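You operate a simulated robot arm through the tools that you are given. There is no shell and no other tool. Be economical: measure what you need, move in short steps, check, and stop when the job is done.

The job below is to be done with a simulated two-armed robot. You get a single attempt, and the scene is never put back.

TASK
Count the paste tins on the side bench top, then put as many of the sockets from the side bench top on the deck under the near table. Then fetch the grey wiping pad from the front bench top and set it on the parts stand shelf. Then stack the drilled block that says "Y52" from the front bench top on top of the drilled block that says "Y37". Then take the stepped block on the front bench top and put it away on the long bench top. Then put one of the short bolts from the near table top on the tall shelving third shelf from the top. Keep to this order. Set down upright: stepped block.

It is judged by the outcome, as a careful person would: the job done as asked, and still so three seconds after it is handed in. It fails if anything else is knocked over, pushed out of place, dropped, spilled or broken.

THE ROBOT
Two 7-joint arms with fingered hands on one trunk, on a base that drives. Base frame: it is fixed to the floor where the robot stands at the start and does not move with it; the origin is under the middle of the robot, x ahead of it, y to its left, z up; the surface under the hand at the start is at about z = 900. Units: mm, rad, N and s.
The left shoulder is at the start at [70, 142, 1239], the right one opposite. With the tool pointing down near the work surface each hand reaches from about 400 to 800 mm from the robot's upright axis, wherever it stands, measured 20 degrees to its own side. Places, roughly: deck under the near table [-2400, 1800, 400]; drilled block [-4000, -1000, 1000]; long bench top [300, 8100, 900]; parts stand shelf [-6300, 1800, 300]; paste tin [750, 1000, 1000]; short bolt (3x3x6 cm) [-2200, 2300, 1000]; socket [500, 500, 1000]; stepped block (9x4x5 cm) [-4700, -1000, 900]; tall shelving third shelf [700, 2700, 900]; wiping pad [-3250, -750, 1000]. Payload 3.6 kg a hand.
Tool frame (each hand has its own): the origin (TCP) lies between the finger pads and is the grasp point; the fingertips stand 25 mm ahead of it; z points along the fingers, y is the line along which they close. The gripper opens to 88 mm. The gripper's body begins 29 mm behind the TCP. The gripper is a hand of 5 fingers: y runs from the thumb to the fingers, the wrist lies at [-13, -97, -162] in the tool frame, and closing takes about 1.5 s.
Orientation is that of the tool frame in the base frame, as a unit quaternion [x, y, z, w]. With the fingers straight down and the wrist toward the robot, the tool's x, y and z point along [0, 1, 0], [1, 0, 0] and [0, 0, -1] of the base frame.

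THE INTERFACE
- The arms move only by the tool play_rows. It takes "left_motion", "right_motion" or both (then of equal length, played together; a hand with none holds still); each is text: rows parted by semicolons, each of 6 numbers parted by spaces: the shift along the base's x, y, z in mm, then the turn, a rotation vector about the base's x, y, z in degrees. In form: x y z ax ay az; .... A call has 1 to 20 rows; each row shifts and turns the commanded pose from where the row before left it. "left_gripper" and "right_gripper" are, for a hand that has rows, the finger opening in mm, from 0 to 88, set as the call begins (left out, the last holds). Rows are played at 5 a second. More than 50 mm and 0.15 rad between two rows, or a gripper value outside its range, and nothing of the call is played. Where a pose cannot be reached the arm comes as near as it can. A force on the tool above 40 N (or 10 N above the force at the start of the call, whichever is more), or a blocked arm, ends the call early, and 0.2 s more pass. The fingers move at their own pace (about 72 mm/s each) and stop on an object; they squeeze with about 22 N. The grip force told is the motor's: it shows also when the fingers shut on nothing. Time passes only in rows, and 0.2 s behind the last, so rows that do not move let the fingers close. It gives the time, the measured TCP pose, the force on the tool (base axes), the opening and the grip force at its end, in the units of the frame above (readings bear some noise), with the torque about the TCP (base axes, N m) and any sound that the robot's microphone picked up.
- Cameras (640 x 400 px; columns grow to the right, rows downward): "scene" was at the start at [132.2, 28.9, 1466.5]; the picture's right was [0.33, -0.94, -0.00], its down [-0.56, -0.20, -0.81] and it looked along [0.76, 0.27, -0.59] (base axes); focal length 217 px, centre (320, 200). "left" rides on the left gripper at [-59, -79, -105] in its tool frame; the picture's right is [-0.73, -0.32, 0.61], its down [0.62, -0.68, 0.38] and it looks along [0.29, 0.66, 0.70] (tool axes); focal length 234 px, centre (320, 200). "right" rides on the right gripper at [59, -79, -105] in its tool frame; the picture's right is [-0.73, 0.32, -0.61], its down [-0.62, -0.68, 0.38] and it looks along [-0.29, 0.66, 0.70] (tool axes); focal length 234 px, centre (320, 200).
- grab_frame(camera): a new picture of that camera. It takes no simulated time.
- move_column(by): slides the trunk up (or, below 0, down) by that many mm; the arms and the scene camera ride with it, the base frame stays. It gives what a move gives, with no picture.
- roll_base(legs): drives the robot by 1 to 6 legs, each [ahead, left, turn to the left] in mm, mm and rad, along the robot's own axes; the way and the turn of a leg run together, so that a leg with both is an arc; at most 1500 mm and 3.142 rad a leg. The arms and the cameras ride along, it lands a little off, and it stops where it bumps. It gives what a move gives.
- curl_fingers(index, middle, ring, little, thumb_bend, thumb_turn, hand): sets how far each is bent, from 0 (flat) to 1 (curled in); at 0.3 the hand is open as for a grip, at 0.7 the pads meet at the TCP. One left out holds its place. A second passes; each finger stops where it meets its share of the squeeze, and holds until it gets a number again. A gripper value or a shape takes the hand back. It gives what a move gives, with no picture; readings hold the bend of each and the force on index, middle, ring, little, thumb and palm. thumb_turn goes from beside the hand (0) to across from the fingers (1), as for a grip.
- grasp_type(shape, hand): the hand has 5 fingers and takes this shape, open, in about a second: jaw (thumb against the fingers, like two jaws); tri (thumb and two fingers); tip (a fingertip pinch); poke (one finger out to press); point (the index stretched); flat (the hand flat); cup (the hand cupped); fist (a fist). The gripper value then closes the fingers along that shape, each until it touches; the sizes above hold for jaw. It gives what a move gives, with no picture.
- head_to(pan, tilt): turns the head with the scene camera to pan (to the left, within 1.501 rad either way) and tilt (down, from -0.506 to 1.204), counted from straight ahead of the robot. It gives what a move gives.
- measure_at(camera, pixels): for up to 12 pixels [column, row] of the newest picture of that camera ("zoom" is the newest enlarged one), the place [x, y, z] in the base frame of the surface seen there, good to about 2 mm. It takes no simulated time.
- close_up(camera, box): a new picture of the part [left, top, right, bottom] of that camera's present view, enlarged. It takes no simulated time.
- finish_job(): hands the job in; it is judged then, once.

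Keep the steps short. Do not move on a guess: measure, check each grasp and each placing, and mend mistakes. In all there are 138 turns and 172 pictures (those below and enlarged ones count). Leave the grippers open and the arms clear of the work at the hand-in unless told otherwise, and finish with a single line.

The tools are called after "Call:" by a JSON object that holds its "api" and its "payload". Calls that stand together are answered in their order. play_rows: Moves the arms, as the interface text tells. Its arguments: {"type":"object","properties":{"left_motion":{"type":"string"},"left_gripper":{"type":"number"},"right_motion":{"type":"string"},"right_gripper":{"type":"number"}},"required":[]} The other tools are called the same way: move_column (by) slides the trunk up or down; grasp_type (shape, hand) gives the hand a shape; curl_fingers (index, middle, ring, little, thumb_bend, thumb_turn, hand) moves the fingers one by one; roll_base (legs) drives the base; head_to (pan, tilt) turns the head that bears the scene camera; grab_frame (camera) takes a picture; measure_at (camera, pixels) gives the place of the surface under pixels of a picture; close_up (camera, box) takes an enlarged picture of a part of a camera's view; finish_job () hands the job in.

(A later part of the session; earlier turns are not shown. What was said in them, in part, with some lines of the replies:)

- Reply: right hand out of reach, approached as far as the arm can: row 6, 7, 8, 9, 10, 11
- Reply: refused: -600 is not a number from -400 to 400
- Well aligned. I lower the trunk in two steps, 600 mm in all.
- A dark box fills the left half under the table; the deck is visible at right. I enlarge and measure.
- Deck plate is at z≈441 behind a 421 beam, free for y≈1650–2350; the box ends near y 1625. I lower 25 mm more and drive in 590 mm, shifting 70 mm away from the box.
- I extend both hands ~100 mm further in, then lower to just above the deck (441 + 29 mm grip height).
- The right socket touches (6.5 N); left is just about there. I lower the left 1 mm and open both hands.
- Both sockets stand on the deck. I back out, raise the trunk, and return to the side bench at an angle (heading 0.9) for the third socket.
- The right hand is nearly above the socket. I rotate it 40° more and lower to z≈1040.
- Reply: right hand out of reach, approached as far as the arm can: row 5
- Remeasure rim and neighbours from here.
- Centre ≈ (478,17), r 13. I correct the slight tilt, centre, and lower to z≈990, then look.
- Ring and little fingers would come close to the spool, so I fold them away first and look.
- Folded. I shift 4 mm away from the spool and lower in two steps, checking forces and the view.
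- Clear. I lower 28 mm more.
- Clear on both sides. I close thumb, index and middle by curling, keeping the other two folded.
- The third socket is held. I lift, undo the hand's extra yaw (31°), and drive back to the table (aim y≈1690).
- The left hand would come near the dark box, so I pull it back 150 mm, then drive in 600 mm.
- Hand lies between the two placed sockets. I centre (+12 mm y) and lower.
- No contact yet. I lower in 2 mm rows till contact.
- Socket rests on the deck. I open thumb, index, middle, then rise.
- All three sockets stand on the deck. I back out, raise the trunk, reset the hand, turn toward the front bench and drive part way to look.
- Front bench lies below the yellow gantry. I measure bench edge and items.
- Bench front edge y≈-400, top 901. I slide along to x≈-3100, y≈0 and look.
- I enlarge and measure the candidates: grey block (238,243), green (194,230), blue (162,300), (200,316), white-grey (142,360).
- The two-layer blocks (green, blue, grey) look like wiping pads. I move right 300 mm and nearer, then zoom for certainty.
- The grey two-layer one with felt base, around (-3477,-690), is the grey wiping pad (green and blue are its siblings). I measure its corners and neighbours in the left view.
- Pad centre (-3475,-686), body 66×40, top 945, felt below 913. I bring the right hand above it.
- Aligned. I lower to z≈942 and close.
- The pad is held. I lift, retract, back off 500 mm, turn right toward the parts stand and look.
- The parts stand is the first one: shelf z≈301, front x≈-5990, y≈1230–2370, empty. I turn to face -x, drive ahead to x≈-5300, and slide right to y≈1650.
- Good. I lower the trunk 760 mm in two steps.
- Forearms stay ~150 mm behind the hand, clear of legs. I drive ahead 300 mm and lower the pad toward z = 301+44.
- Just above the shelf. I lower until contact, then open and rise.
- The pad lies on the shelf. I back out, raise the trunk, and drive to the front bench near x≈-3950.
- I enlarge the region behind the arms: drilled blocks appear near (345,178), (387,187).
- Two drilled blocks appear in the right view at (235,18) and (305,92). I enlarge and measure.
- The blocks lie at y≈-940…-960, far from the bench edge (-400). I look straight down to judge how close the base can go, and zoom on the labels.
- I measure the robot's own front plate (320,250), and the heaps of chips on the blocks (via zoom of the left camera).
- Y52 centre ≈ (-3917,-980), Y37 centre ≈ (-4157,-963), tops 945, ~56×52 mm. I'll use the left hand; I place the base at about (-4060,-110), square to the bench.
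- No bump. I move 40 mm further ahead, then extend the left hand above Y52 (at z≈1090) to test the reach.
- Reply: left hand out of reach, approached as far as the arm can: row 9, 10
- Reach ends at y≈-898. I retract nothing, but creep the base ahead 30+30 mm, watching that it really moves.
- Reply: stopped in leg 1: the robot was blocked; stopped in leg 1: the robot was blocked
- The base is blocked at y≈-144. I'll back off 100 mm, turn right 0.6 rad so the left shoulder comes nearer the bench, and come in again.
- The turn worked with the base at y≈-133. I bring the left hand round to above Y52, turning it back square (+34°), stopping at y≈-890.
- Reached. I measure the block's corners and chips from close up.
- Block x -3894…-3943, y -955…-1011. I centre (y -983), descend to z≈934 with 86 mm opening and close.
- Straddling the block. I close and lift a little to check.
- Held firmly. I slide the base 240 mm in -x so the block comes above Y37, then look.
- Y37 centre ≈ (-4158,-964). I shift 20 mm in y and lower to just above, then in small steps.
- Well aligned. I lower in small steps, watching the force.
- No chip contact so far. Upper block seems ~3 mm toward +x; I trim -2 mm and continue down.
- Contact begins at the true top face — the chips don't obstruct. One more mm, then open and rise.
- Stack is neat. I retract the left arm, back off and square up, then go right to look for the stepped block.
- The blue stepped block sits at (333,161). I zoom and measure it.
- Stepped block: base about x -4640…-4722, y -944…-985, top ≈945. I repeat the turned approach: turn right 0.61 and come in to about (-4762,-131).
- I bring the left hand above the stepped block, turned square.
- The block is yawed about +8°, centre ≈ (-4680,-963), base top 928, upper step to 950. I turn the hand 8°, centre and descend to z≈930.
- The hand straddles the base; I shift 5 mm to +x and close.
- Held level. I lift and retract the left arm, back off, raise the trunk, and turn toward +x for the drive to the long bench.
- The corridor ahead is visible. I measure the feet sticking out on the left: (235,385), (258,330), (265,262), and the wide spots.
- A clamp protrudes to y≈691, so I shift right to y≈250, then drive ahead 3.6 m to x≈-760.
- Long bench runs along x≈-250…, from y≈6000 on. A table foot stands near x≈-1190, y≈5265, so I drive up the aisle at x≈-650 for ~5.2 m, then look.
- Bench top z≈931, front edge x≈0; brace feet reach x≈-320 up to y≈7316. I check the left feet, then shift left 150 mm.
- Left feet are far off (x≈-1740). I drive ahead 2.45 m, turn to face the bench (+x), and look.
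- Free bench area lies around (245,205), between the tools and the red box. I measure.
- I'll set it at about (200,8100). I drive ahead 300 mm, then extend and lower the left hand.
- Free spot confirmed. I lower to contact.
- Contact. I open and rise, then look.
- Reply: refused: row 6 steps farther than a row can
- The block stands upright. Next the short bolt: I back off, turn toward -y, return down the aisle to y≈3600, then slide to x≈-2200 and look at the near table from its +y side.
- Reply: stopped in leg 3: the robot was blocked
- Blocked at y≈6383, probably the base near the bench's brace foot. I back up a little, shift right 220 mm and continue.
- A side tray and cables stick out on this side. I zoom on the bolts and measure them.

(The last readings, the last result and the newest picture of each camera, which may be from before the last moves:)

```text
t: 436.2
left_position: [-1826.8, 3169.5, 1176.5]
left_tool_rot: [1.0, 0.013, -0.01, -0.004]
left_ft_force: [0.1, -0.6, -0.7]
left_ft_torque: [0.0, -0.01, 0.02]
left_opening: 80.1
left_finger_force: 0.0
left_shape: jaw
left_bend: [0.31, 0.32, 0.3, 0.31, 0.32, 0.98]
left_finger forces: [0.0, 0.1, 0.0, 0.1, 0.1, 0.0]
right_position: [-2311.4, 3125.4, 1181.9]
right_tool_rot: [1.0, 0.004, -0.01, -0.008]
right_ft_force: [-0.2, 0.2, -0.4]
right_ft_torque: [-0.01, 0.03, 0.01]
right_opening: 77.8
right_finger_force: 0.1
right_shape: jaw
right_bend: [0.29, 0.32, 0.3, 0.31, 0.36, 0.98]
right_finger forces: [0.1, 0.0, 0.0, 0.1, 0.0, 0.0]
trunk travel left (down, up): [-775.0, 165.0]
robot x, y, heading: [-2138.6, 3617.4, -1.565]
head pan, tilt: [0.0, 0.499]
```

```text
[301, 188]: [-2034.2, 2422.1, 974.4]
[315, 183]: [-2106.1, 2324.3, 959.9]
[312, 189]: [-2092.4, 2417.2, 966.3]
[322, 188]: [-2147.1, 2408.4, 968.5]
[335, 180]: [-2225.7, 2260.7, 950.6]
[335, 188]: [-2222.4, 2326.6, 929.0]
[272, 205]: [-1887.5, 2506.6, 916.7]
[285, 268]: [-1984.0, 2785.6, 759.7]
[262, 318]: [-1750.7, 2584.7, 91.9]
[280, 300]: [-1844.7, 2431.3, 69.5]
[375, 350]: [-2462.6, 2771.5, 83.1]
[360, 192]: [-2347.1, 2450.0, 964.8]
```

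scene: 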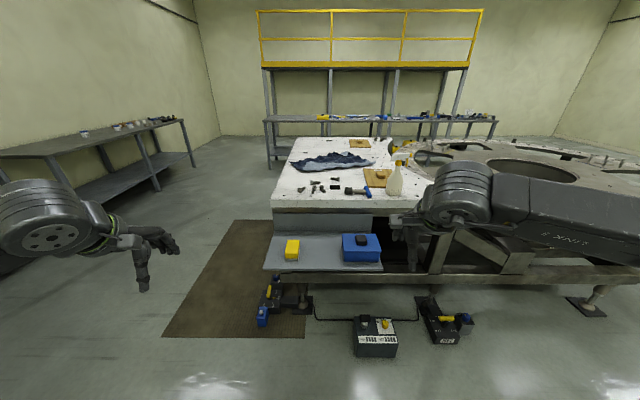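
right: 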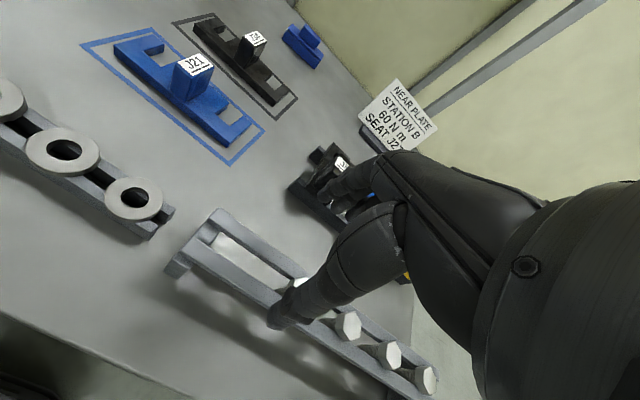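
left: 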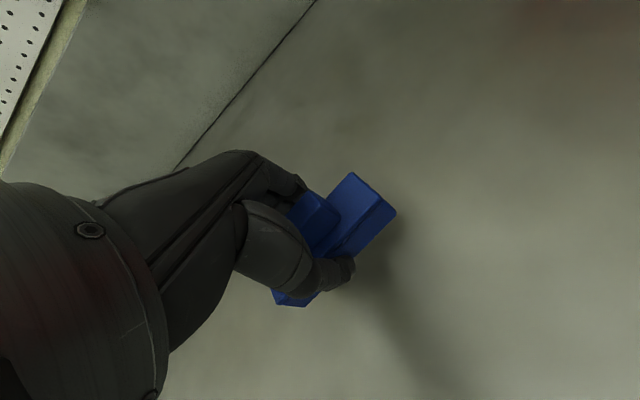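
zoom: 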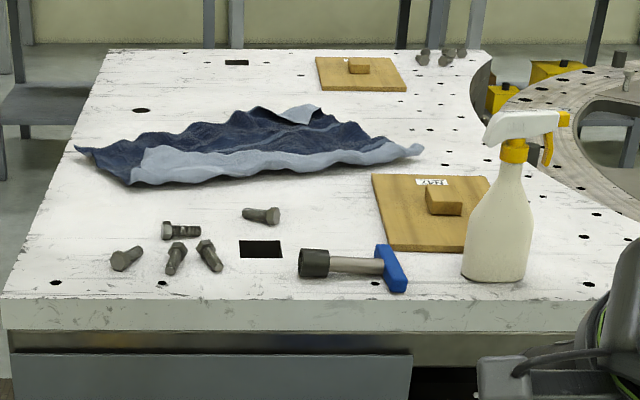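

Bolts lie near (-2034…-2226, 2260…2422), closer to the +x edge (-1887). I go to the +x side, facing -x at about (-1320,2250).

Call:
{"api": "roll_base", "payload": {"legs": [[0, 820, 0], [0, 0, -1.571], [0, 1360, 0]]}}

Call:
{"api": "head_to", "payload": {"pan": -0.2, "tilt": 0.55}}

Call:
{"api": "grab_frame", "payload": {"camera": "scene"}}

Call:
{"api": "grab_frame", "payload": {"camera": "right"}}

```text
t: 450.9
left_position: [-1743.4, 1949.6, 1176.7]
left_tool_rot: [0.717, -0.697, -0.003, -0.009]
left_ft_force: [-0.2, 0.2, 0.5]
left_ft_torque: [0.01, 0.01, -0.01]
left_opening: 79.8
left_finger_force: 0.0
left_shape: jaw
left_bend: [0.31, 0.32, 0.3, 0.31, 0.32, 0.98]
left_finger forces: [0.0, 0.0, 0.0, 0.0, 0.0, 0.0]
right_position: [-1787.1, 2434.5, 1183.2]
right_tool_rot: [0.709, -0.705, -0.001, -0.012]
right_ft_force: [0.0, -0.8, 0.1]
right_ft_torque: [0.02, 0.0, 0.02]
right_opening: 78.0
right_finger_force: 0.1
right_shape: jaw
right_bend: [0.29, 0.32, 0.3, 0.31, 0.36, 0.98]
right_finger forces: [0.1, 0.1, 0.0, 0.2, 0.0, 0.1]
trunk travel left (down, up): [-775.0, 165.0]
robot x, y, heading: [-1297.2, 2263.3, -3.134]
head pan, tilt: [0.0, 0.499]
```

```text
t: 451.6
left_position: [-1744.8, 1948.9, 1174.2]
left_tool_rot: [0.716, -0.698, -0.003, -0.009]
left_ft_force: [0.1, -0.1, 0.2]
left_ft_torque: [0.01, 0.0, -0.01]
left_opening: 79.7
left_finger_force: 0.1
left_shape: jaw
left_bend: [0.31, 0.32, 0.3, 0.31, 0.32, 0.98]
left_finger forces: [0.0, 0.0, 0.1, 0.1, 0.0, 0.1]
right_position: [-1787.8, 2435.5, 1183.0]
right_tool_rot: [0.709, -0.705, -0.002, -0.012]
right_ft_force: [-0.3, -0.1, -0.2]
right_ft_torque: [0.03, -0.02, -0.03]
right_opening: 78.0
right_finger_force: 0.1
right_shape: jaw
right_bend: [0.29, 0.32, 0.3, 0.31, 0.36, 0.98]
right_finger forces: [0.1, 0.0, 0.0, 0.0, 0.0, 0.1]
trunk travel left (down, up): [-775.0, 165.0]
robot x, y, heading: [-1296.1, 2264.9, -3.133]
head pan, tilt: [-0.201, 0.55]
```

```text
40 pictures are left
```

scene: 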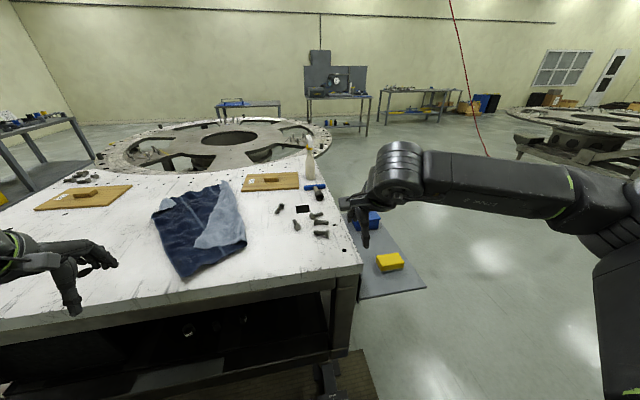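

```text
39 pictures are left
```

right: 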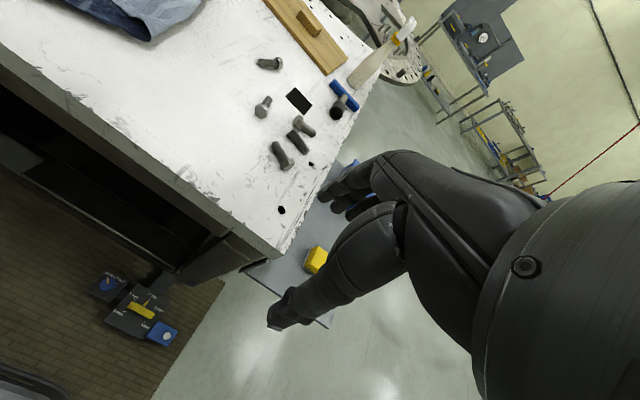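

I zoom on the bolts in the right view and measure each end.

Call:
{"api": "close_up", "payload": {"camera": "right", "box": [230, 40, 360, 180]}}

Call:
{"api": "measure_at", "payload": {"camera": "right", "pixels": [[260, 62], [278, 66], [259, 112], [266, 100], [276, 147], [289, 166], [293, 136], [304, 150], [298, 121], [311, 132], [250, 130]]}}

Call:
{"api": "close_up", "payload": {"camera": "scene", "box": [50, 160, 110, 190]}}

```text
2.86 times, centred on (295, 110) of right
```

zoom: 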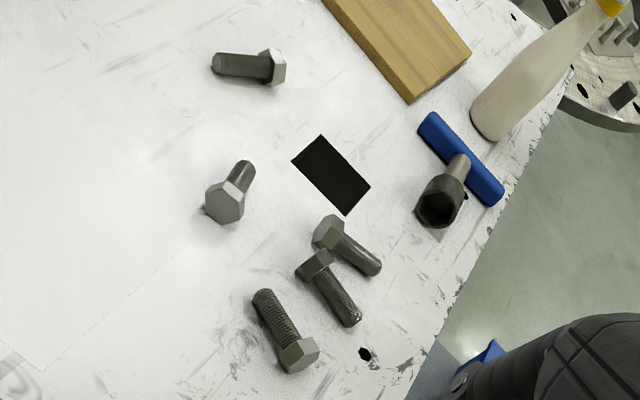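

```text
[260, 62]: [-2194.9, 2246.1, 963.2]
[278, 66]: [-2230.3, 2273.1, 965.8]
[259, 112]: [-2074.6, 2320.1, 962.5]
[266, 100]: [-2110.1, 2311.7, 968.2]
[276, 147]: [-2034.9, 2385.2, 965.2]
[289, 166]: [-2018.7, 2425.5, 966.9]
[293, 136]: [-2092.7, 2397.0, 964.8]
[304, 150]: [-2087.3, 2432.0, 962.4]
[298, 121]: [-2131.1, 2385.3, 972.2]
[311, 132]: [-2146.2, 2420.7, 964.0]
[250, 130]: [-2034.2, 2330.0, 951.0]
```

```text
10.67 times, centred on (80, 175) of scene
```

zoom: 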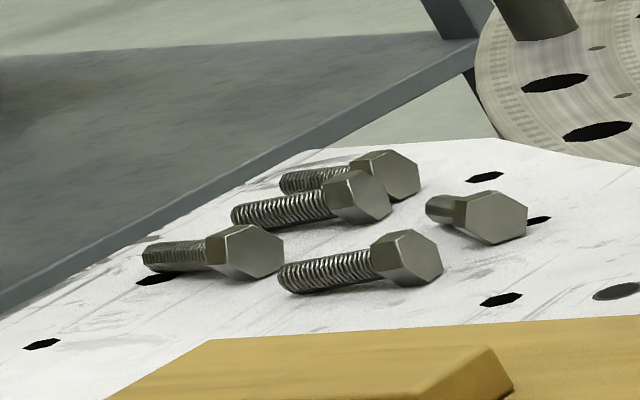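

I compare lengths: measure the far group in that zoom, and take a sharper zoom of bolt A.

Call:
{"api": "measure_at", "payload": {"camera": "zoom", "pixels": [[285, 278], [430, 262], [147, 255], [270, 250]]}}

Call:
{"api": "close_up", "payload": {"camera": "right", "box": [265, 110, 325, 180]}}

Call:
{"api": "measure_at", "payload": {"camera": "zoom", "pixels": [[130, 225], [240, 355], [215, 315], [260, 180], [345, 265], [290, 95], [380, 190]]}}

```text
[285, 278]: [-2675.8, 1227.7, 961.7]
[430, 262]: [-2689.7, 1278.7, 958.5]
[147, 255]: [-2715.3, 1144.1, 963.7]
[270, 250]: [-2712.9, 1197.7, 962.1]
```

```text
5.71 times, centred on (295, 145) of right
```

zoom: 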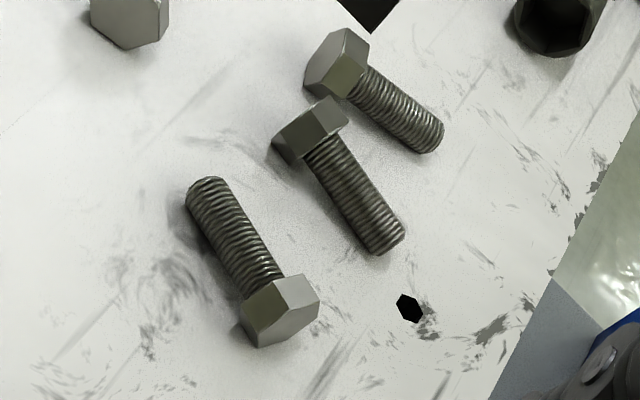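

```text
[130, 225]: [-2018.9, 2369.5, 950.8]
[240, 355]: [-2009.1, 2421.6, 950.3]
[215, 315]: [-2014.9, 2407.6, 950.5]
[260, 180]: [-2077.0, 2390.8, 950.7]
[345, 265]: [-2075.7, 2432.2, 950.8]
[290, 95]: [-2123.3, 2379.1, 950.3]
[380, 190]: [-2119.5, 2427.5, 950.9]
```

Measure bolt A's exact ends: tip (200,190), head far face (310,330) in this zoom, and flats.

Call:
{"api": "measure_at", "payload": {"camera": "zoom", "pixels": [[205, 190], [228, 235], [255, 265], [280, 285], [300, 300], [265, 315], [190, 210], [270, 250], [312, 310]]}}

```text
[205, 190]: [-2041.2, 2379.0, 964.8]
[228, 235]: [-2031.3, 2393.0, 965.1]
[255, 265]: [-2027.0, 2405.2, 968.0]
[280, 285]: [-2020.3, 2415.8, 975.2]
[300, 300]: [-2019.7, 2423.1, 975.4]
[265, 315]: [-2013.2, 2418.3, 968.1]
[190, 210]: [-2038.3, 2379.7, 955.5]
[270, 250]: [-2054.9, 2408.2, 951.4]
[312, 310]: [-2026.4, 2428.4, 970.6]
```

Bolt A: tip (-2042,2376), head end (-2020,2428), 57 mm long, shank 15 mm. A neighbour lies ~45 mm away, so I pre-shape the fingers narrower, move 60 mm ahead, turn the hand -23°, and go above it.

Call:
{"api": "roll_base", "payload": {"legs": [[60, 0, 0]]}}

Call:
{"api": "curl_fingers", "payload": {"hand": "right", "index": 0.5, "middle": 0.5, "ring": 0.5, "little": 0.5, "thumb_bend": 0.5, "thumb_turn": 1}}

Call:
{"api": "play_rows", "payload": {"right_motion": "-37 -8 -20 0 0 -7.7;-37 -8 -20 0 0 -7.7;-37 -8 -20 0 0 -7.7;-37 -9 -20 0 0 0;-38 -9 -20 0 0 0;0 0 -25 0 0 0;0 0 0 0 0 0"}}

Call:
{"api": "grab_frame", "payload": {"camera": "right"}}

```text
t: 452.6
left_position: [-1799.1, 1948.5, 1177.7]
left_tool_rot: [0.717, -0.697, -0.005, -0.008]
left_ft_force: [0.2, 0.3, -0.4]
left_ft_torque: [0.01, 0.02, -0.02]
left_opening: 80.1
left_finger_force: 0.1
left_shape: jaw
left_bend: [0.31, 0.32, 0.3, 0.31, 0.32, 0.98]
left_finger forces: [0.0, 0.0, 0.0, 0.0, 0.0, 0.0]
right_position: [-1842.3, 2434.4, 1184.1]
right_tool_rot: [0.711, -0.703, -0.002, -0.011]
right_ft_force: [0.1, 0.0, 0.7]
right_ft_torque: [0.0, 0.03, 0.0]
right_opening: 77.5
right_finger_force: 0.0
right_shape: jaw
right_bend: [0.29, 0.32, 0.3, 0.31, 0.36, 0.98]
right_finger forces: [0.1, 0.0, 0.0, 0.0, 0.0, 0.0]
trunk travel left (down, up): [-775.0, 165.0]
robot x, y, heading: [-1354.0, 2263.1, -3.132]
head pan, tilt: [-0.201, 0.55]
```

```text
t: 453.6
left_position: [-1801.9, 1948.1, 1174.4]
left_tool_rot: [0.717, -0.697, -0.004, -0.01]
left_ft_force: [-0.2, 0.5, 0.1]
left_ft_torque: [-0.06, 0.0, 0.01]
left_opening: 80.0
left_finger_force: 0.1
left_shape: jaw
left_bend: [0.31, 0.32, 0.3, 0.31, 0.32, 0.98]
left_finger forces: [0.1, 0.0, 0.1, 0.0, 0.1, 0.0]
right_position: [-1845.7, 2433.2, 1181.8]
right_tool_rot: [0.71, -0.704, -0.001, -0.013]
right_ft_force: [-0.5, -0.5, -0.8]
right_ft_torque: [0.0, 0.02, 0.0]
right_opening: 42.2
right_finger_force: 0.0
right_shape: fingers
right_bend: [0.5, 0.5, 0.5, 0.5, 0.5, 1.0]
right_finger forces: [0.1, 0.0, 0.1, 0.0, 0.0, 0.0]
trunk travel left (down, up): [-775.0, 165.0]
robot x, y, heading: [-1354.4, 2261.3, -3.133]
head pan, tilt: [-0.201, 0.55]
```

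```text
t: 455.2
left_position: [-1803.0, 1948.4, 1174.1]
left_tool_rot: [0.717, -0.697, -0.003, -0.008]
left_ft_force: [0.0, 0.7, -0.5]
left_ft_torque: [0.0, -0.01, 0.0]
left_opening: 80.0
left_finger_force: 0.2
left_shape: jaw
left_bend: [0.31, 0.32, 0.3, 0.31, 0.32, 0.98]
left_finger forces: [0.0, 0.1, 0.0, 0.0, 0.1, 0.0]
right_position: [-2032.9, 2392.6, 1054.5]
right_tool_rot: [-0.555, 0.832, -0.002, 0.013]
right_ft_force: [0.0, 1.3, -0.6]
right_ft_torque: [0.0, 0.01, -0.03]
right_opening: 41.7
right_finger_force: 0.1
right_shape: fingers
right_bend: [0.5, 0.5, 0.5, 0.5, 0.5, 1.0]
right_finger forces: [0.0, 0.1, 0.0, 0.0, 0.0, 0.0]
trunk travel left (down, up): [-775.0, 165.0]
robot x, y, heading: [-1353.4, 2260.2, -3.134]
head pan, tilt: [-0.201, 0.55]
```

```text
35 pictures are left
```

right: 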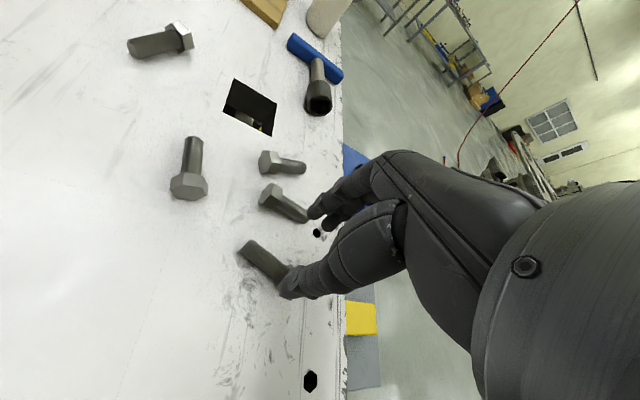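

I measure A and its neighbour C from here.

Call:
{"api": "measure_at", "payload": {"camera": "right", "pixels": [[246, 245], [262, 258], [278, 275], [240, 252], [275, 265], [266, 200], [285, 205], [300, 215], [270, 188], [262, 196]]}}

Call:
{"api": "close_up", "payload": {"camera": "right", "box": [220, 140, 340, 320]}}

```text
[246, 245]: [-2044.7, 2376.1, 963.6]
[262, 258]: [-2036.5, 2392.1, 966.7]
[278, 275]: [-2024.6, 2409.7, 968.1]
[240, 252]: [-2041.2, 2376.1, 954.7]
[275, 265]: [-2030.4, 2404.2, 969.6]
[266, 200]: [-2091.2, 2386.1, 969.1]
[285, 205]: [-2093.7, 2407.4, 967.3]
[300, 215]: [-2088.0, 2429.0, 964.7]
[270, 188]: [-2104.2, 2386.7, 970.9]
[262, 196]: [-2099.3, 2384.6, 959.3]
```

```text
2.22 times, centred on (280, 230) of right
```

zoom: 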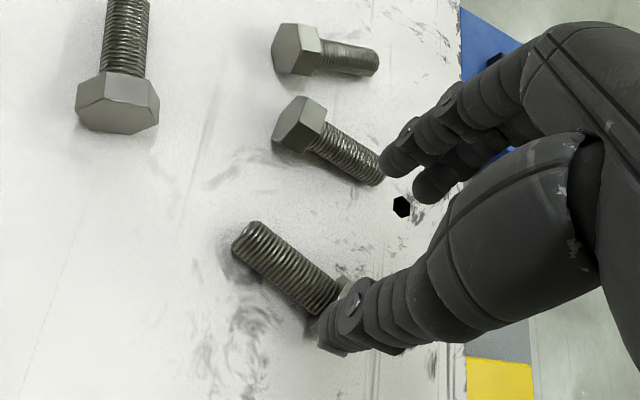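

Clear by ~15 mm. I descend to z≈978 and look.

Call:
{"api": "play_rows", "payload": {"right_motion": "-2 0 -30 0 0 0;0 0 -26 0 0 0;0 0 -20 0 0 0;0 0 0 0 0 0"}}

Call:
{"api": "grab_frame", "payload": {"camera": "right"}}

```text
t: 456.2
left_position: [-1803.1, 1949.2, 1174.3]
left_tool_rot: [0.717, -0.697, -0.003, -0.009]
left_ft_force: [0.0, 0.6, 0.3]
left_ft_torque: [0.01, 0.0, 0.02]
left_opening: 79.9
left_finger_force: 0.0
left_shape: jaw
left_bend: [0.31, 0.32, 0.3, 0.31, 0.32, 0.98]
left_finger forces: [0.0, 0.1, 0.0, 0.0, 0.0, 0.0]
right_position: [-2037.2, 2391.6, 979.6]
right_tool_rot: [-0.555, 0.832, -0.001, 0.012]
right_ft_force: [-0.8, -0.1, 3.5]
right_ft_torque: [0.02, 0.1, -0.03]
right_opening: 41.5
right_finger_force: 1.1
right_shape: fingers
right_bend: [0.5, 0.5, 0.5, 0.5, 0.5, 1.0]
right_finger forces: [0.1, 2.6, 0.0, 0.0, 0.0, 0.0]
trunk travel left (down, up): [-775.0, 165.0]
robot x, y, heading: [-1353.0, 2260.6, -3.131]
head pan, tilt: [-0.201, 0.55]
```

```text
33 pictures are left
```

right: 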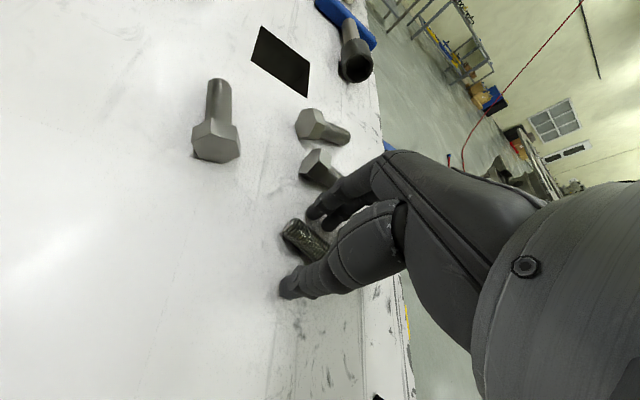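

The middle fingertip just touches something (2.6 N); I rise 3 mm and close.

Call:
{"api": "play_rows", "payload": {"right_motion": "0 0 3 0 0 0;0 0 0 0 0 0"}}

Call:
{"api": "curl_fingers", "payload": {"hand": "right", "index": 0.85, "middle": 0.85, "thumb_bend": 0.85}}

Call:
{"api": "grab_frame", "payload": {"camera": "right"}}

```text
t: 456.8
left_position: [-1802.8, 1947.2, 1174.7]
left_tool_rot: [0.717, -0.697, -0.003, -0.008]
left_ft_force: [-0.1, 0.7, 0.5]
left_ft_torque: [0.0, 0.0, -0.03]
left_opening: 79.9
left_finger_force: 0.0
left_shape: jaw
left_bend: [0.31, 0.32, 0.3, 0.31, 0.32, 0.98]
left_finger forces: [0.0, 0.1, 0.0, 0.0, 0.0, 0.1]
right_position: [-2036.4, 2392.2, 982.9]
right_tool_rot: [-0.555, 0.832, -0.002, 0.013]
right_ft_force: [0.3, -0.2, 0.2]
right_ft_torque: [0.0, 0.0, -0.02]
right_opening: 42.0
right_finger_force: 0.1
right_shape: fingers
right_bend: [0.5, 0.5, 0.5, 0.5, 0.5, 1.0]
right_finger forces: [0.1, 0.0, 0.0, 0.0, 0.0, 0.1]
trunk travel left (down, up): [-775.0, 165.0]
robot x, y, heading: [-1356.6, 2260.8, -3.134]
head pan, tilt: [-0.201, 0.55]
```

```text
t: 457.8
left_position: [-1803.1, 1949.0, 1174.1]
left_tool_rot: [0.718, -0.696, -0.003, -0.009]
left_ft_force: [-0.4, -0.8, 0.3]
left_ft_torque: [-0.01, -0.02, -0.01]
left_opening: 79.9
left_finger_force: 0.1
left_shape: jaw
left_bend: [0.31, 0.32, 0.3, 0.31, 0.32, 0.98]
left_finger forces: [0.0, 0.1, 0.1, 0.1, 0.0, 0.0]
right_position: [-2036.2, 2391.5, 981.1]
right_tool_rot: [-0.555, 0.832, -0.002, 0.013]
right_ft_force: [0.7, 0.0, -1.6]
right_ft_torque: [-0.01, 0.0, 0.02]
right_opening: 7.3
right_finger_force: 18.4
right_shape: fingers
right_bend: [0.72, 0.72, 0.5, 0.5, 0.67, 0.99]
right_finger forces: [10.5, 7.6, 0.0, 0.0, 18.4, 0.0]
trunk travel left (down, up): [-775.0, 165.0]
robot x, y, heading: [-1354.5, 2263.9, -3.136]
head pan, tilt: [-0.201, 0.55]
```

```text
32 pictures are left
```

right: 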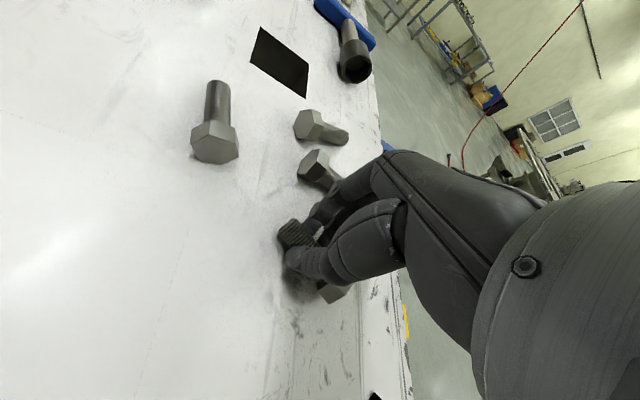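

Gripped (index 10 N, middle 7.6 N, thumb 18 N). I lift gently and check.

Call:
{"api": "play_rows", "payload": {"right_motion": "0 0 10 0 0 0;0 0 20 0 0 0;0 0 30 0 0 0;0 0 0 0 0 0"}}

Call:
{"api": "grab_frame", "payload": {"camera": "right"}}

```text
t: 458.8
left_position: [-1804.0, 1948.7, 1173.2]
left_tool_rot: [0.718, -0.696, -0.002, -0.01]
left_ft_force: [0.3, 0.1, -0.5]
left_ft_torque: [-0.03, 0.0, 0.03]
left_opening: 80.2
left_finger_force: 0.1
left_shape: jaw
left_bend: [0.31, 0.32, 0.3, 0.31, 0.32, 0.98]
left_finger forces: [0.0, 0.0, 0.0, 0.0, 0.0, 0.0]
right_position: [-2034.3, 2392.9, 1042.1]
right_tool_rot: [-0.556, 0.831, -0.002, 0.013]
right_ft_force: [0.6, 0.4, -0.7]
right_ft_torque: [-0.01, 0.03, 0.01]
right_opening: 7.4
right_finger_force: 18.3
right_shape: fingers
right_bend: [0.72, 0.72, 0.5, 0.5, 0.67, 0.99]
right_finger forces: [10.6, 7.7, 0.0, 0.1, 18.3, 0.1]
trunk travel left (down, up): [-775.0, 165.0]
robot x, y, heading: [-1355.6, 2260.2, -3.133]
head pan, tilt: [-0.201, 0.55]
```

```text
31 pictures are left
```

right: 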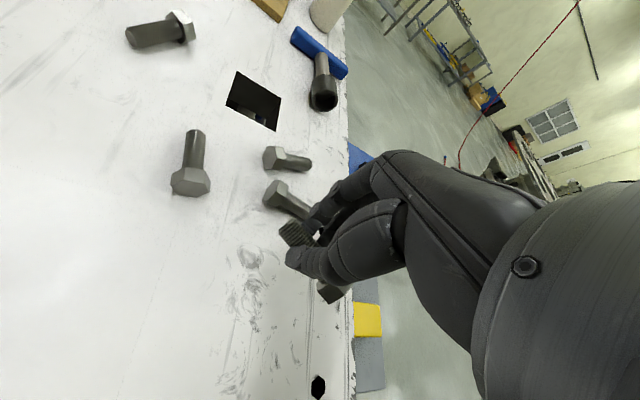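

The bolt is held, neighbours undisturbed. I lift, retract, back off, turn to face the shelving (+x) and go to y≈3030.

Call:
{"api": "play_rows", "payload": {"right_motion": "0 0 45 0 0 0;0 0 45 0 0 0;0 0 45 0 0 0;40 8 0 0 0 7.7;40 8 0 0 0 7.7;40 8 0 0 0 7.7;40 8 0 0 0 0;30 8 0 0 0 0"}}

Call:
{"api": "roll_base", "payload": {"legs": [[-400, 0, 0], [0, -770, 0], [0, 0, 3.135], [330, 0, 0]]}}

Call:
{"api": "head_to", "payload": {"pan": 0, "tilt": 0.4}}

Call:
{"api": "grab_frame", "payload": {"camera": "scene"}}

Call:
{"api": "grab_frame", "payload": {"camera": "right"}}

```text
t: 460.6
left_position: [-1801.8, 1948.1, 1174.2]
left_tool_rot: [0.717, -0.697, -0.003, -0.01]
left_ft_force: [0.3, 0.3, -0.6]
left_ft_torque: [-0.01, 0.01, 0.0]
left_opening: 79.6
left_finger_force: 0.1
left_shape: jaw
left_bend: [0.31, 0.32, 0.3, 0.31, 0.32, 0.98]
left_finger forces: [0.0, 0.0, 0.0, 0.1, 0.0, 0.0]
right_position: [-1842.0, 2432.3, 1177.1]
right_tool_rot: [0.709, -0.705, 0.0, -0.012]
right_ft_force: [0.7, 0.0, -0.7]
right_ft_torque: [-0.04, 0.02, -0.01]
right_opening: 7.3
right_finger_force: 17.9
right_shape: fingers
right_bend: [0.72, 0.73, 0.5, 0.5, 0.68, 0.99]
right_finger forces: [10.6, 7.5, 0.0, 0.0, 18.2, 0.0]
trunk travel left (down, up): [-775.0, 165.0]
robot x, y, heading: [-1356.2, 2262.4, -3.135]
head pan, tilt: [-0.201, 0.55]
```

```text
t: 475.9
left_position: [-173.8, 3338.5, 1172.7]
left_tool_rot: [0.699, 0.715, -0.009, 0.003]
left_ft_force: [-0.2, 0.4, 0.2]
left_ft_torque: [-0.04, -0.04, -0.03]
left_opening: 79.9
left_finger_force: 0.0
left_shape: jaw
left_bend: [0.31, 0.32, 0.3, 0.31, 0.32, 0.98]
left_finger forces: [0.0, 0.1, 0.0, 0.0, 0.0, 0.0]
right_position: [-136.9, 2855.6, 1176.6]
right_tool_rot: [0.707, 0.707, -0.012, 0.001]
right_ft_force: [0.1, 0.0, -0.8]
right_ft_torque: [0.0, -0.02, -0.01]
right_opening: 6.7
right_finger_force: 17.2
right_shape: fingers
right_bend: [0.72, 0.73, 0.5, 0.5, 0.69, 0.99]
right_finger forces: [10.2, 7.0, 0.1, 0.0, 17.3, 0.0]
trunk travel left (down, up): [-775.0, 165.0]
robot x, y, heading: [-623.6, 3027.2, -0.002]
head pan, tilt: [-0.201, 0.55]
```

```text
t: 476.7
left_position: [-172.2, 3338.1, 1171.9]
left_tool_rot: [0.7, 0.714, -0.01, 0.002]
left_ft_force: [0.1, 0.1, 0.6]
left_ft_torque: [0.0, -0.02, 0.01]
left_opening: 80.0
left_finger_force: 0.0
left_shape: jaw
left_bend: [0.31, 0.32, 0.3, 0.31, 0.32, 0.98]
left_finger forces: [0.0, 0.0, 0.0, 0.0, 0.0, 0.1]
right_position: [-137.5, 2855.1, 1175.4]
right_tool_rot: [0.707, 0.707, -0.014, 0.001]
right_ft_force: [0.4, -0.9, -1.5]
right_ft_torque: [0.01, 0.02, 0.0]
right_opening: 6.5
right_finger_force: 17.0
right_shape: fingers
right_bend: [0.72, 0.73, 0.5, 0.5, 0.69, 0.99]
right_finger forces: [10.2, 7.1, 0.0, 0.0, 17.2, 0.0]
trunk travel left (down, up): [-775.0, 165.0]
robot x, y, heading: [-622.4, 3032.2, -0.0]
head pan, tilt: [0.0, 0.4]
```

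```text
30 pictures are left
```

scene: 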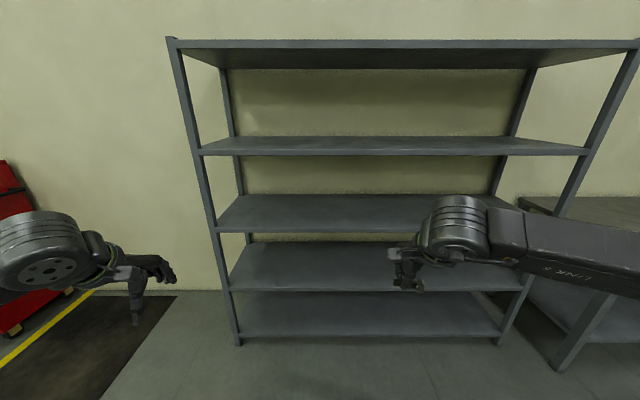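

```text
29 pictures are left
```

right: 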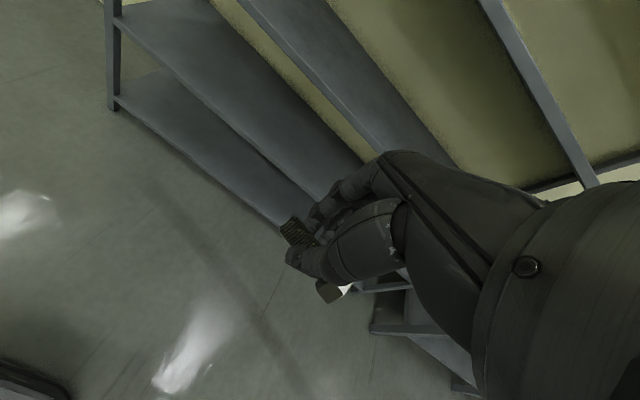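

Five shelves: third from the top is at row ~212. I measure its surface, front edge, neighbours and posts.

Call:
{"api": "measure_at", "payload": {"camera": "scene", "pixels": [[330, 212], [330, 225], [330, 229], [330, 150], [330, 153], [330, 262], [330, 44], [212, 200], [570, 180], [300, 205]]}}

```text
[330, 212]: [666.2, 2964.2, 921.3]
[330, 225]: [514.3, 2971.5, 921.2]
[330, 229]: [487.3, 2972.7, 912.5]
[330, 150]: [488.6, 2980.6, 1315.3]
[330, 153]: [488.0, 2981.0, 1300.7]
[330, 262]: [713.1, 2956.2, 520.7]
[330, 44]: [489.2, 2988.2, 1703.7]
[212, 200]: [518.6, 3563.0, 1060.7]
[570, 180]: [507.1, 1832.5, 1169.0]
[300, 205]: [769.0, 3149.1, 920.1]
```

Third shelf: z≈921, front x≈487, free; shelf above at ≈1300. I lower the trunk 180 mm and drive ahead 620 mm.

Call:
{"api": "move_column", "payload": {"by": -180}}

Call:
{"api": "roll_base", "payload": {"legs": [[600, 0, 0]]}}

Call:
{"api": "play_rows", "payload": {"right_motion": "35 0 0 0 0 0;35 0 0 0 0 0;35 0 0 0 0 0;0 0 0 0 0 0"}}

Call:
{"api": "grab_frame", "payload": {"camera": "right"}}

Call:
{"api": "grab_frame", "payload": {"camera": "scene"}}

```text
t: 478.7
left_position: [-173.5, 3338.0, 991.8]
left_tool_rot: [0.7, 0.714, -0.009, 0.003]
left_ft_force: [-0.6, 0.8, -0.5]
left_ft_torque: [0.0, 0.0, 0.0]
left_opening: 79.8
left_finger_force: 0.1
left_shape: jaw
left_bend: [0.31, 0.32, 0.3, 0.31, 0.32, 0.98]
left_finger forces: [0.0, 0.1, 0.1, 0.0, 0.0, 0.0]
right_position: [-135.4, 2856.4, 995.7]
right_tool_rot: [0.708, 0.706, -0.012, 0.001]
right_ft_force: [-0.5, 0.7, -1.5]
right_ft_torque: [0.0, -0.03, -0.01]
right_opening: 6.7
right_finger_force: 16.8
right_shape: fingers
right_bend: [0.72, 0.73, 0.5, 0.5, 0.69, 0.99]
right_finger forces: [10.2, 7.1, 0.1, 0.0, 17.2, 0.0]
trunk travel left (down, up): [-595.0, 345.0]
robot x, y, heading: [-624.6, 3031.2, -0.008]
head pan, tilt: [0.0, 0.4]
```

```text
t: 482.1
left_position: [425.4, 3339.1, 994.1]
left_tool_rot: [0.7, 0.714, -0.009, 0.003]
left_ft_force: [0.2, -0.3, -0.5]
left_ft_torque: [-0.03, 0.02, 0.02]
left_opening: 79.8
left_finger_force: 0.0
left_shape: jaw
left_bend: [0.31, 0.32, 0.3, 0.31, 0.32, 0.98]
left_finger forces: [0.0, 0.0, 0.0, 0.0, 0.1, 0.0]
right_position: [461.8, 2856.1, 995.4]
right_tool_rot: [0.707, 0.707, -0.013, 0.0]
right_ft_force: [0.4, -1.5, -1.0]
right_ft_torque: [0.02, 0.0, 0.02]
right_opening: 6.5
right_finger_force: 17.0
right_shape: fingers
right_bend: [0.72, 0.73, 0.5, 0.5, 0.69, 0.99]
right_finger forces: [10.2, 7.3, 0.0, 0.0, 17.3, 0.0]
trunk travel left (down, up): [-595.0, 345.0]
robot x, y, heading: [-20.6, 3026.6, -0.002]
head pan, tilt: [0.0, 0.4]
```

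```text
t: 483.1
left_position: [424.0, 3337.4, 993.2]
left_tool_rot: [0.7, 0.714, -0.009, 0.004]
left_ft_force: [0.4, -0.1, 0.4]
left_ft_torque: [-0.03, 0.02, -0.01]
left_opening: 79.9
left_finger_force: 0.0
left_shape: jaw
left_bend: [0.31, 0.32, 0.3, 0.31, 0.32, 0.98]
left_finger forces: [0.0, 0.1, 0.1, 0.1, 0.0, 0.1]
right_position: [567.6, 2853.3, 995.9]
right_tool_rot: [0.707, 0.707, -0.012, 0.001]
right_ft_force: [-0.9, -0.1, -0.9]
right_ft_torque: [0.01, -0.02, -0.01]
right_opening: 6.4
right_finger_force: 17.8
right_shape: fingers
right_bend: [0.72, 0.73, 0.5, 0.5, 0.69, 0.99]
right_finger forces: [10.1, 7.3, 0.0, 0.0, 17.4, 0.0]
trunk travel left (down, up): [-595.0, 345.0]
robot x, y, heading: [-25.0, 3027.4, -0.003]
head pan, tilt: [0.0, 0.4]
```

```text
28 pictures are left
```

right: 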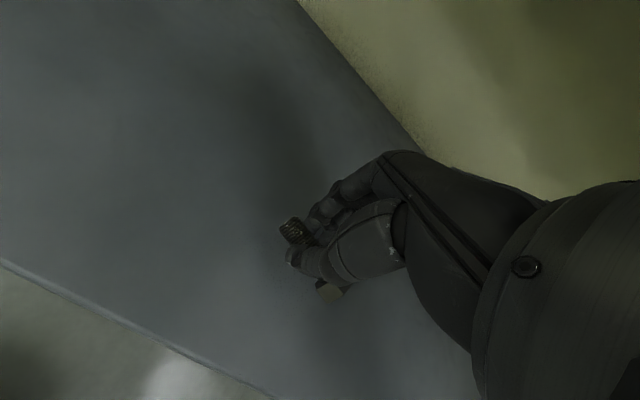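

```text
27 pictures are left
```

scene: 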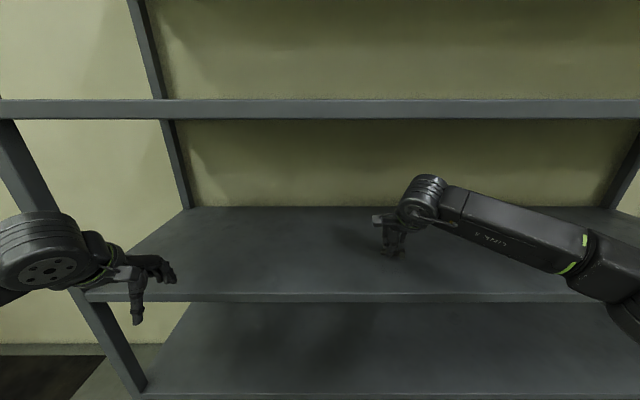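

I extend 60 mm further in and lower to near contact.

Call:
{"api": "play_rows", "payload": {"right_motion": "30 0 0 0 0 0;30 0 0 0 0 0;0 0 -20 0 0 0;0 0 -18 0 0 0;0 0 -4 0 0 0;0 0 0 0 0 0"}}

Call:
{"api": "play_rows", "payload": {"right_motion": "0 0 -2 0 0 0;0 0 0 0 0 0"}}

Call:
{"api": "play_rows", "payload": {"right_motion": "0 0 -2 0 0 0;0 0 0 0 0 0"}}

Call:
{"api": "grab_frame", "payload": {"camera": "right"}}

```text
t: 484.5
left_position: [426.0, 3337.3, 992.0]
left_tool_rot: [0.7, 0.714, -0.009, 0.004]
left_ft_force: [-0.6, -0.5, 0.4]
left_ft_torque: [0.02, 0.02, -0.01]
left_opening: 79.8
left_finger_force: 0.0
left_shape: jaw
left_bend: [0.31, 0.32, 0.3, 0.31, 0.32, 0.98]
left_finger forces: [0.1, 0.1, 0.1, 0.0, 0.0, 0.0]
right_position: [625.8, 2854.6, 954.2]
right_tool_rot: [0.707, 0.707, -0.011, 0.002]
right_ft_force: [0.8, 0.4, -0.8]
right_ft_torque: [0.02, -0.01, -0.02]
right_opening: 6.8
right_finger_force: 17.5
right_shape: fingers
right_bend: [0.72, 0.73, 0.5, 0.5, 0.69, 0.99]
right_finger forces: [10.1, 7.3, 0.0, 0.1, 17.4, 0.1]
trunk travel left (down, up): [-595.0, 345.0]
robot x, y, heading: [-24.0, 3030.2, 0.002]
head pan, tilt: [0.0, 0.4]
```

```text
t: 485.1
left_position: [425.1, 3339.3, 993.5]
left_tool_rot: [0.701, 0.713, -0.008, 0.003]
left_ft_force: [0.7, 0.0, -0.4]
left_ft_torque: [-0.03, -0.02, 0.0]
left_opening: 79.7
left_finger_force: 0.1
left_shape: jaw
left_bend: [0.31, 0.32, 0.3, 0.31, 0.32, 0.98]
left_finger forces: [0.0, 0.0, 0.1, 0.0, 0.0, 0.0]
right_position: [627.0, 2855.5, 951.1]
right_tool_rot: [0.707, 0.707, -0.013, 0.0]
right_ft_force: [0.4, 1.4, -0.9]
right_ft_torque: [0.02, -0.01, 0.0]
right_opening: 6.6
right_finger_force: 17.5
right_shape: fingers
right_bend: [0.72, 0.73, 0.5, 0.5, 0.69, 0.99]
right_finger forces: [10.2, 7.3, 0.0, 0.0, 17.4, 0.0]
trunk travel left (down, up): [-595.0, 345.0]
robot x, y, heading: [-23.8, 3027.2, 0.002]
head pan, tilt: [0.0, 0.4]
```

```text
t: 485.7
left_position: [424.9, 3339.2, 992.3]
left_tool_rot: [0.7, 0.714, -0.009, 0.003]
left_ft_force: [0.5, -0.7, 0.4]
left_ft_torque: [0.02, -0.02, 0.0]
left_opening: 79.8
left_finger_force: 0.0
left_shape: jaw
left_bend: [0.31, 0.32, 0.3, 0.31, 0.32, 0.98]
left_finger forces: [0.1, 0.1, 0.0, 0.1, 0.0, 0.1]
right_position: [625.8, 2854.7, 948.8]
right_tool_rot: [0.707, 0.707, -0.012, 0.001]
right_ft_force: [-0.3, -0.3, 0.2]
right_ft_torque: [-0.01, 0.01, -0.02]
right_opening: 6.5
right_finger_force: 17.5
right_shape: fingers
right_bend: [0.72, 0.73, 0.5, 0.5, 0.69, 0.99]
right_finger forces: [10.0, 7.3, 0.1, 0.1, 17.5, 0.1]
trunk travel left (down, up): [-595.0, 345.0]
robot x, y, heading: [-24.6, 3031.4, -0.004]
head pan, tilt: [0.0, 0.4]
```

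```text
26 pictures are left
```

right: 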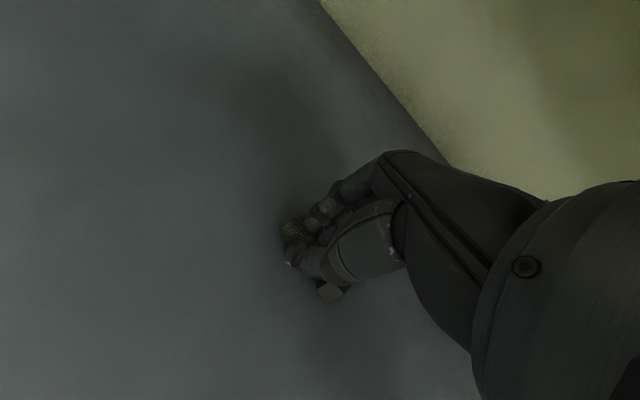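

Nearly touching. I lower in 1.5 mm steps till contact.

Call:
{"api": "play_rows", "payload": {"right_motion": "0 0 -1.5 0 0 0;0 0 0 0 0 0"}}

Call:
{"api": "play_rows", "payload": {"right_motion": "0 0 -1.5 0 0 0;0 0 0 0 0 0"}}

Call:
{"api": "play_rows", "payload": {"right_motion": "0 0 -1 0 0 0;0 0 0 0 0 0"}}

```text
t: 486.3
left_position: [424.8, 3338.4, 992.4]
left_tool_rot: [0.7, 0.714, -0.009, 0.002]
left_ft_force: [-0.7, 0.2, 0.5]
left_ft_torque: [0.0, 0.0, -0.02]
left_opening: 80.0
left_finger_force: 0.1
left_shape: jaw
left_bend: [0.31, 0.32, 0.3, 0.31, 0.32, 0.98]
left_finger forces: [0.0, 0.0, 0.0, 0.0, 0.0, 0.0]
right_position: [625.7, 2855.2, 949.3]
right_tool_rot: [0.707, 0.707, -0.013, 0.001]
right_ft_force: [1.6, -1.0, 5.2]
right_ft_torque: [0.0, -0.02, -0.04]
right_opening: 6.6
right_finger_force: 18.9
right_shape: fingers
right_bend: [0.72, 0.73, 0.5, 0.5, 0.7, 0.99]
right_finger forces: [11.0, 8.6, 0.0, 0.0, 17.9, 0.1]
trunk travel left (down, up): [-595.0, 345.0]
robot x, y, heading: [-27.2, 3029.5, 0.0]
head pan, tilt: [0.0, 0.4]
```

```text
t: 486.9
left_position: [423.9, 3338.9, 992.3]
left_tool_rot: [0.7, 0.714, -0.01, 0.003]
left_ft_force: [0.4, 0.0, -0.2]
left_ft_torque: [-0.03, 0.02, -0.03]
left_opening: 79.7
left_finger_force: 0.1
left_shape: jaw
left_bend: [0.31, 0.32, 0.3, 0.31, 0.32, 0.98]
left_finger forces: [0.0, 0.0, 0.0, 0.0, 0.1, 0.0]
right_position: [625.7, 2856.7, 948.0]
right_tool_rot: [0.707, 0.707, -0.012, 0.001]
right_ft_force: [2.5, -1.1, 10.6]
right_ft_torque: [-0.01, -0.04, 0.01]
right_opening: 6.2
right_finger_force: 19.7
right_shape: fingers
right_bend: [0.72, 0.73, 0.5, 0.5, 0.7, 0.99]
right_finger forces: [12.2, 10.1, 0.1, 0.0, 18.5, 0.1]
trunk travel left (down, up): [-595.0, 345.0]
robot x, y, heading: [-25.6, 3028.1, -0.001]
head pan, tilt: [0.0, 0.4]
```

```text
t: 487.5
left_position: [423.8, 3339.6, 993.4]
left_tool_rot: [0.7, 0.714, -0.008, 0.004]
left_ft_force: [-0.4, 0.4, 0.8]
left_ft_torque: [0.01, -0.01, -0.02]
left_opening: 80.0
left_finger_force: 0.0
left_shape: jaw
left_bend: [0.31, 0.32, 0.3, 0.31, 0.32, 0.98]
left_finger forces: [0.1, 0.0, 0.0, 0.0, 0.0, 0.0]
right_position: [625.8, 2854.3, 946.8]
right_tool_rot: [0.707, 0.707, -0.013, 0.003]
right_ft_force: [3.1, -1.9, 15.4]
right_ft_torque: [0.0, -0.06, 0.02]
right_opening: 6.0
right_finger_force: 21.3
right_shape: fingers
right_bend: [0.73, 0.73, 0.5, 0.5, 0.71, 0.99]
right_finger forces: [13.0, 10.9, 0.0, 0.0, 18.8, 0.0]
trunk travel left (down, up): [-595.0, 345.0]
robot x, y, heading: [-19.5, 3029.6, 0.002]
head pan, tilt: [0.0, 0.4]
```

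On the shelf. I raise 1.5 mm, open the fingers moderately and rise, then look.

Call:
{"api": "play_rows", "payload": {"right_motion": "0 0 2 0 0 0;0 0 0 0 0 0"}}

Call:
{"api": "curl_fingers", "payload": {"hand": "right", "index": 0.45, "middle": 0.45, "ring": 0.45, "little": 0.45, "thumb_bend": 0.45}}

Call:
{"api": "play_rows", "payload": {"right_motion": "0 0 20 0 0 0;0 0 30 0 0 0;0 0 20 0 0 0;0 0 0 0 0 0"}}

Call:
{"api": "grab_frame", "payload": {"camera": "right"}}

```text
t: 488.1
left_position: [423.8, 3338.1, 993.7]
left_tool_rot: [0.701, 0.714, -0.009, 0.003]
left_ft_force: [0.0, 0.3, -0.3]
left_ft_torque: [0.01, 0.0, 0.02]
left_opening: 79.8
left_finger_force: 0.1
left_shape: jaw
left_bend: [0.31, 0.32, 0.3, 0.31, 0.32, 0.98]
left_finger forces: [0.0, 0.1, 0.0, 0.0, 0.0, 0.0]
right_position: [625.1, 2855.2, 948.2]
right_tool_rot: [0.707, 0.707, -0.013, 0.001]
right_ft_force: [1.1, -1.3, 8.8]
right_ft_torque: [0.01, -0.04, 0.02]
right_opening: 6.4
right_finger_force: 20.3
right_shape: fingers
right_bend: [0.73, 0.73, 0.5, 0.5, 0.71, 0.99]
right_finger forces: [11.8, 10.3, 0.1, 0.0, 18.8, 0.0]
trunk travel left (down, up): [-595.0, 345.0]
robot x, y, heading: [-24.0, 3025.3, -0.002]
head pan, tilt: [0.0, 0.4]
```

```text
t: 489.1
left_position: [425.3, 3338.1, 993.9]
left_tool_rot: [0.7, 0.714, -0.009, 0.004]
left_ft_force: [0.1, 0.4, -0.2]
left_ft_torque: [0.0, 0.02, -0.03]
left_opening: 79.8
left_finger_force: 0.1
left_shape: jaw
left_bend: [0.31, 0.32, 0.3, 0.31, 0.32, 0.98]
left_finger forces: [0.0, 0.0, 0.1, 0.0, 0.1, 0.1]
right_position: [625.4, 2855.7, 948.4]
right_tool_rot: [0.707, 0.707, -0.012, 0.002]
right_ft_force: [-0.8, -0.7, 3.3]
right_ft_torque: [-0.02, -0.04, -0.02]
right_opening: 52.0
right_finger_force: 2.3
right_shape: fingers
right_bend: [0.45, 0.47, 0.45, 0.45, 0.45, 0.99]
right_finger forces: [0.0, 4.0, 0.0, 0.0, 0.0, 0.0]
trunk travel left (down, up): [-595.0, 345.0]
robot x, y, heading: [-24.9, 3026.6, 0.003]
head pan, tilt: [0.0, 0.4]
```

```text
t: 490.1
left_position: [425.2, 3338.0, 991.5]
left_tool_rot: [0.7, 0.714, -0.009, 0.003]
left_ft_force: [-0.2, 0.0, -0.1]
left_ft_torque: [0.0, -0.04, 0.04]
left_opening: 80.0
left_finger_force: 0.0
left_shape: jaw
left_bend: [0.31, 0.32, 0.3, 0.31, 0.32, 0.98]
left_finger forces: [0.1, 0.1, 0.0, 0.0, 0.0, 0.1]
right_position: [627.4, 2854.2, 1018.3]
right_tool_rot: [0.707, 0.707, -0.013, 0.002]
right_ft_force: [0.1, 0.1, 0.4]
right_ft_torque: [0.01, -0.06, -0.01]
right_opening: 52.1
right_finger_force: 0.0
right_shape: fingers
right_bend: [0.45, 0.45, 0.45, 0.45, 0.45, 0.99]
right_finger forces: [0.1, 0.1, 0.0, 0.0, 0.0, 0.1]
trunk travel left (down, up): [-595.0, 345.0]
robot x, y, heading: [-23.8, 3028.3, -0.006]
head pan, tilt: [0.0, 0.4]
```

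```text
25 pictures are left
```

right: 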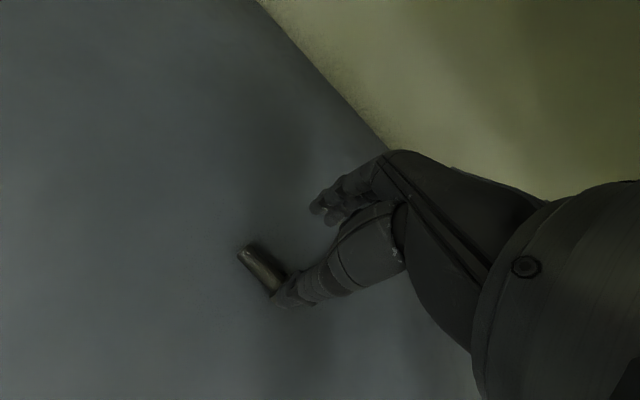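

The bolt lies on the shelf. I back out and open both hands, then take a last look.

Call:
{"api": "roll_base", "payload": {"legs": [[-600, 0, 0]]}}

Call:
{"api": "grasp_type", "payload": {"shape": "jaw", "hand": "right"}}

Call:
{"api": "close_up", "payload": {"camera": "scene", "box": [200, 120, 500, 300]}}

```text
t: 493.5
left_position: [-177.9, 3338.9, 993.3]
left_tool_rot: [0.699, 0.715, -0.009, 0.003]
left_ft_force: [-0.3, 0.3, 0.3]
left_ft_torque: [-0.04, -0.01, -0.03]
left_opening: 80.1
left_finger_force: 0.0
left_shape: jaw
left_bend: [0.31, 0.32, 0.3, 0.31, 0.32, 0.98]
left_finger forces: [0.1, 0.0, 0.0, 0.1, 0.1, 0.0]
right_position: [25.8, 2855.7, 1018.9]
right_tool_rot: [0.707, 0.707, -0.012, 0.001]
right_ft_force: [0.5, -0.4, 0.8]
right_ft_torque: [0.02, 0.01, -0.03]
right_opening: 51.9
right_finger_force: 0.1
right_shape: fingers
right_bend: [0.45, 0.45, 0.45, 0.45, 0.45, 0.99]
right_finger forces: [0.0, 0.0, 0.0, 0.1, 0.0, 0.0]
trunk travel left (down, up): [-595.0, 345.0]
robot x, y, heading: [-627.2, 3031.9, 0.001]
head pan, tilt: [0.0, 0.4]
```

```text
t: 494.4
left_position: [-177.6, 3340.1, 992.9]
left_tool_rot: [0.699, 0.715, -0.009, 0.003]
left_ft_force: [-0.2, 0.0, 0.7]
left_ft_torque: [0.0, -0.02, 0.02]
left_opening: 80.0
left_finger_force: 0.0
left_shape: jaw
left_bend: [0.31, 0.32, 0.3, 0.31, 0.32, 0.98]
left_finger forces: [0.0, 0.1, 0.0, 0.0, 0.0, 0.0]
right_position: [26.5, 2855.6, 1018.2]
right_tool_rot: [0.707, 0.707, -0.012, 0.002]
right_ft_force: [-0.4, -0.3, 0.1]
right_ft_torque: [0.0, 0.05, -0.04]
right_opening: 87.8
right_finger_force: 0.1
right_shape: jaw
right_bend: [0.3, 0.3, 0.3, 0.3, 0.3, 0.98]
right_finger forces: [0.1, 0.0, 0.0, 0.1, 0.1, 0.1]
trunk travel left (down, up): [-595.0, 345.0]
robot x, y, heading: [-627.6, 3028.4, -0.002]
head pan, tilt: [0.0, 0.4]
```

```text
2.13 times, centred on (350, 210) of scene
```

zoom: 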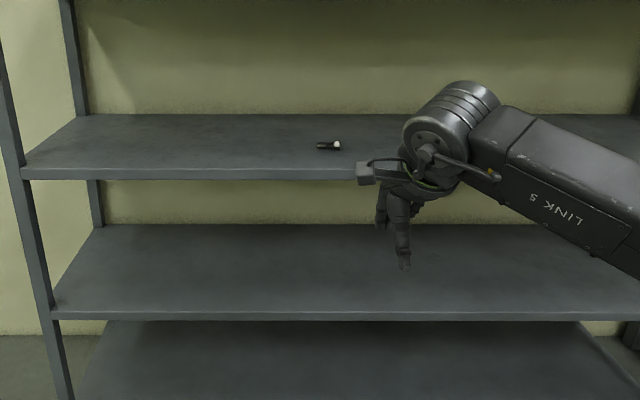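

The bolt rests on the third shelf (z≈921), all other steps are done, the arms are clear and the hands open. I hand in.

Call:
{"api": "finish_job", "payload": {}}

```text
The job is handed in.
```

The job is handed in with all five steps done in order: three paste tins counted and three sockets on the deck, the grey pad on the parts stand shelf, Y52 stacked on Y37, the stepped block upright on the long bench, and one short bolt on the third shelf; the base bumped twice, once at the front bench and once near the long bench, and I saw nothing move but did not recheck the long bench.
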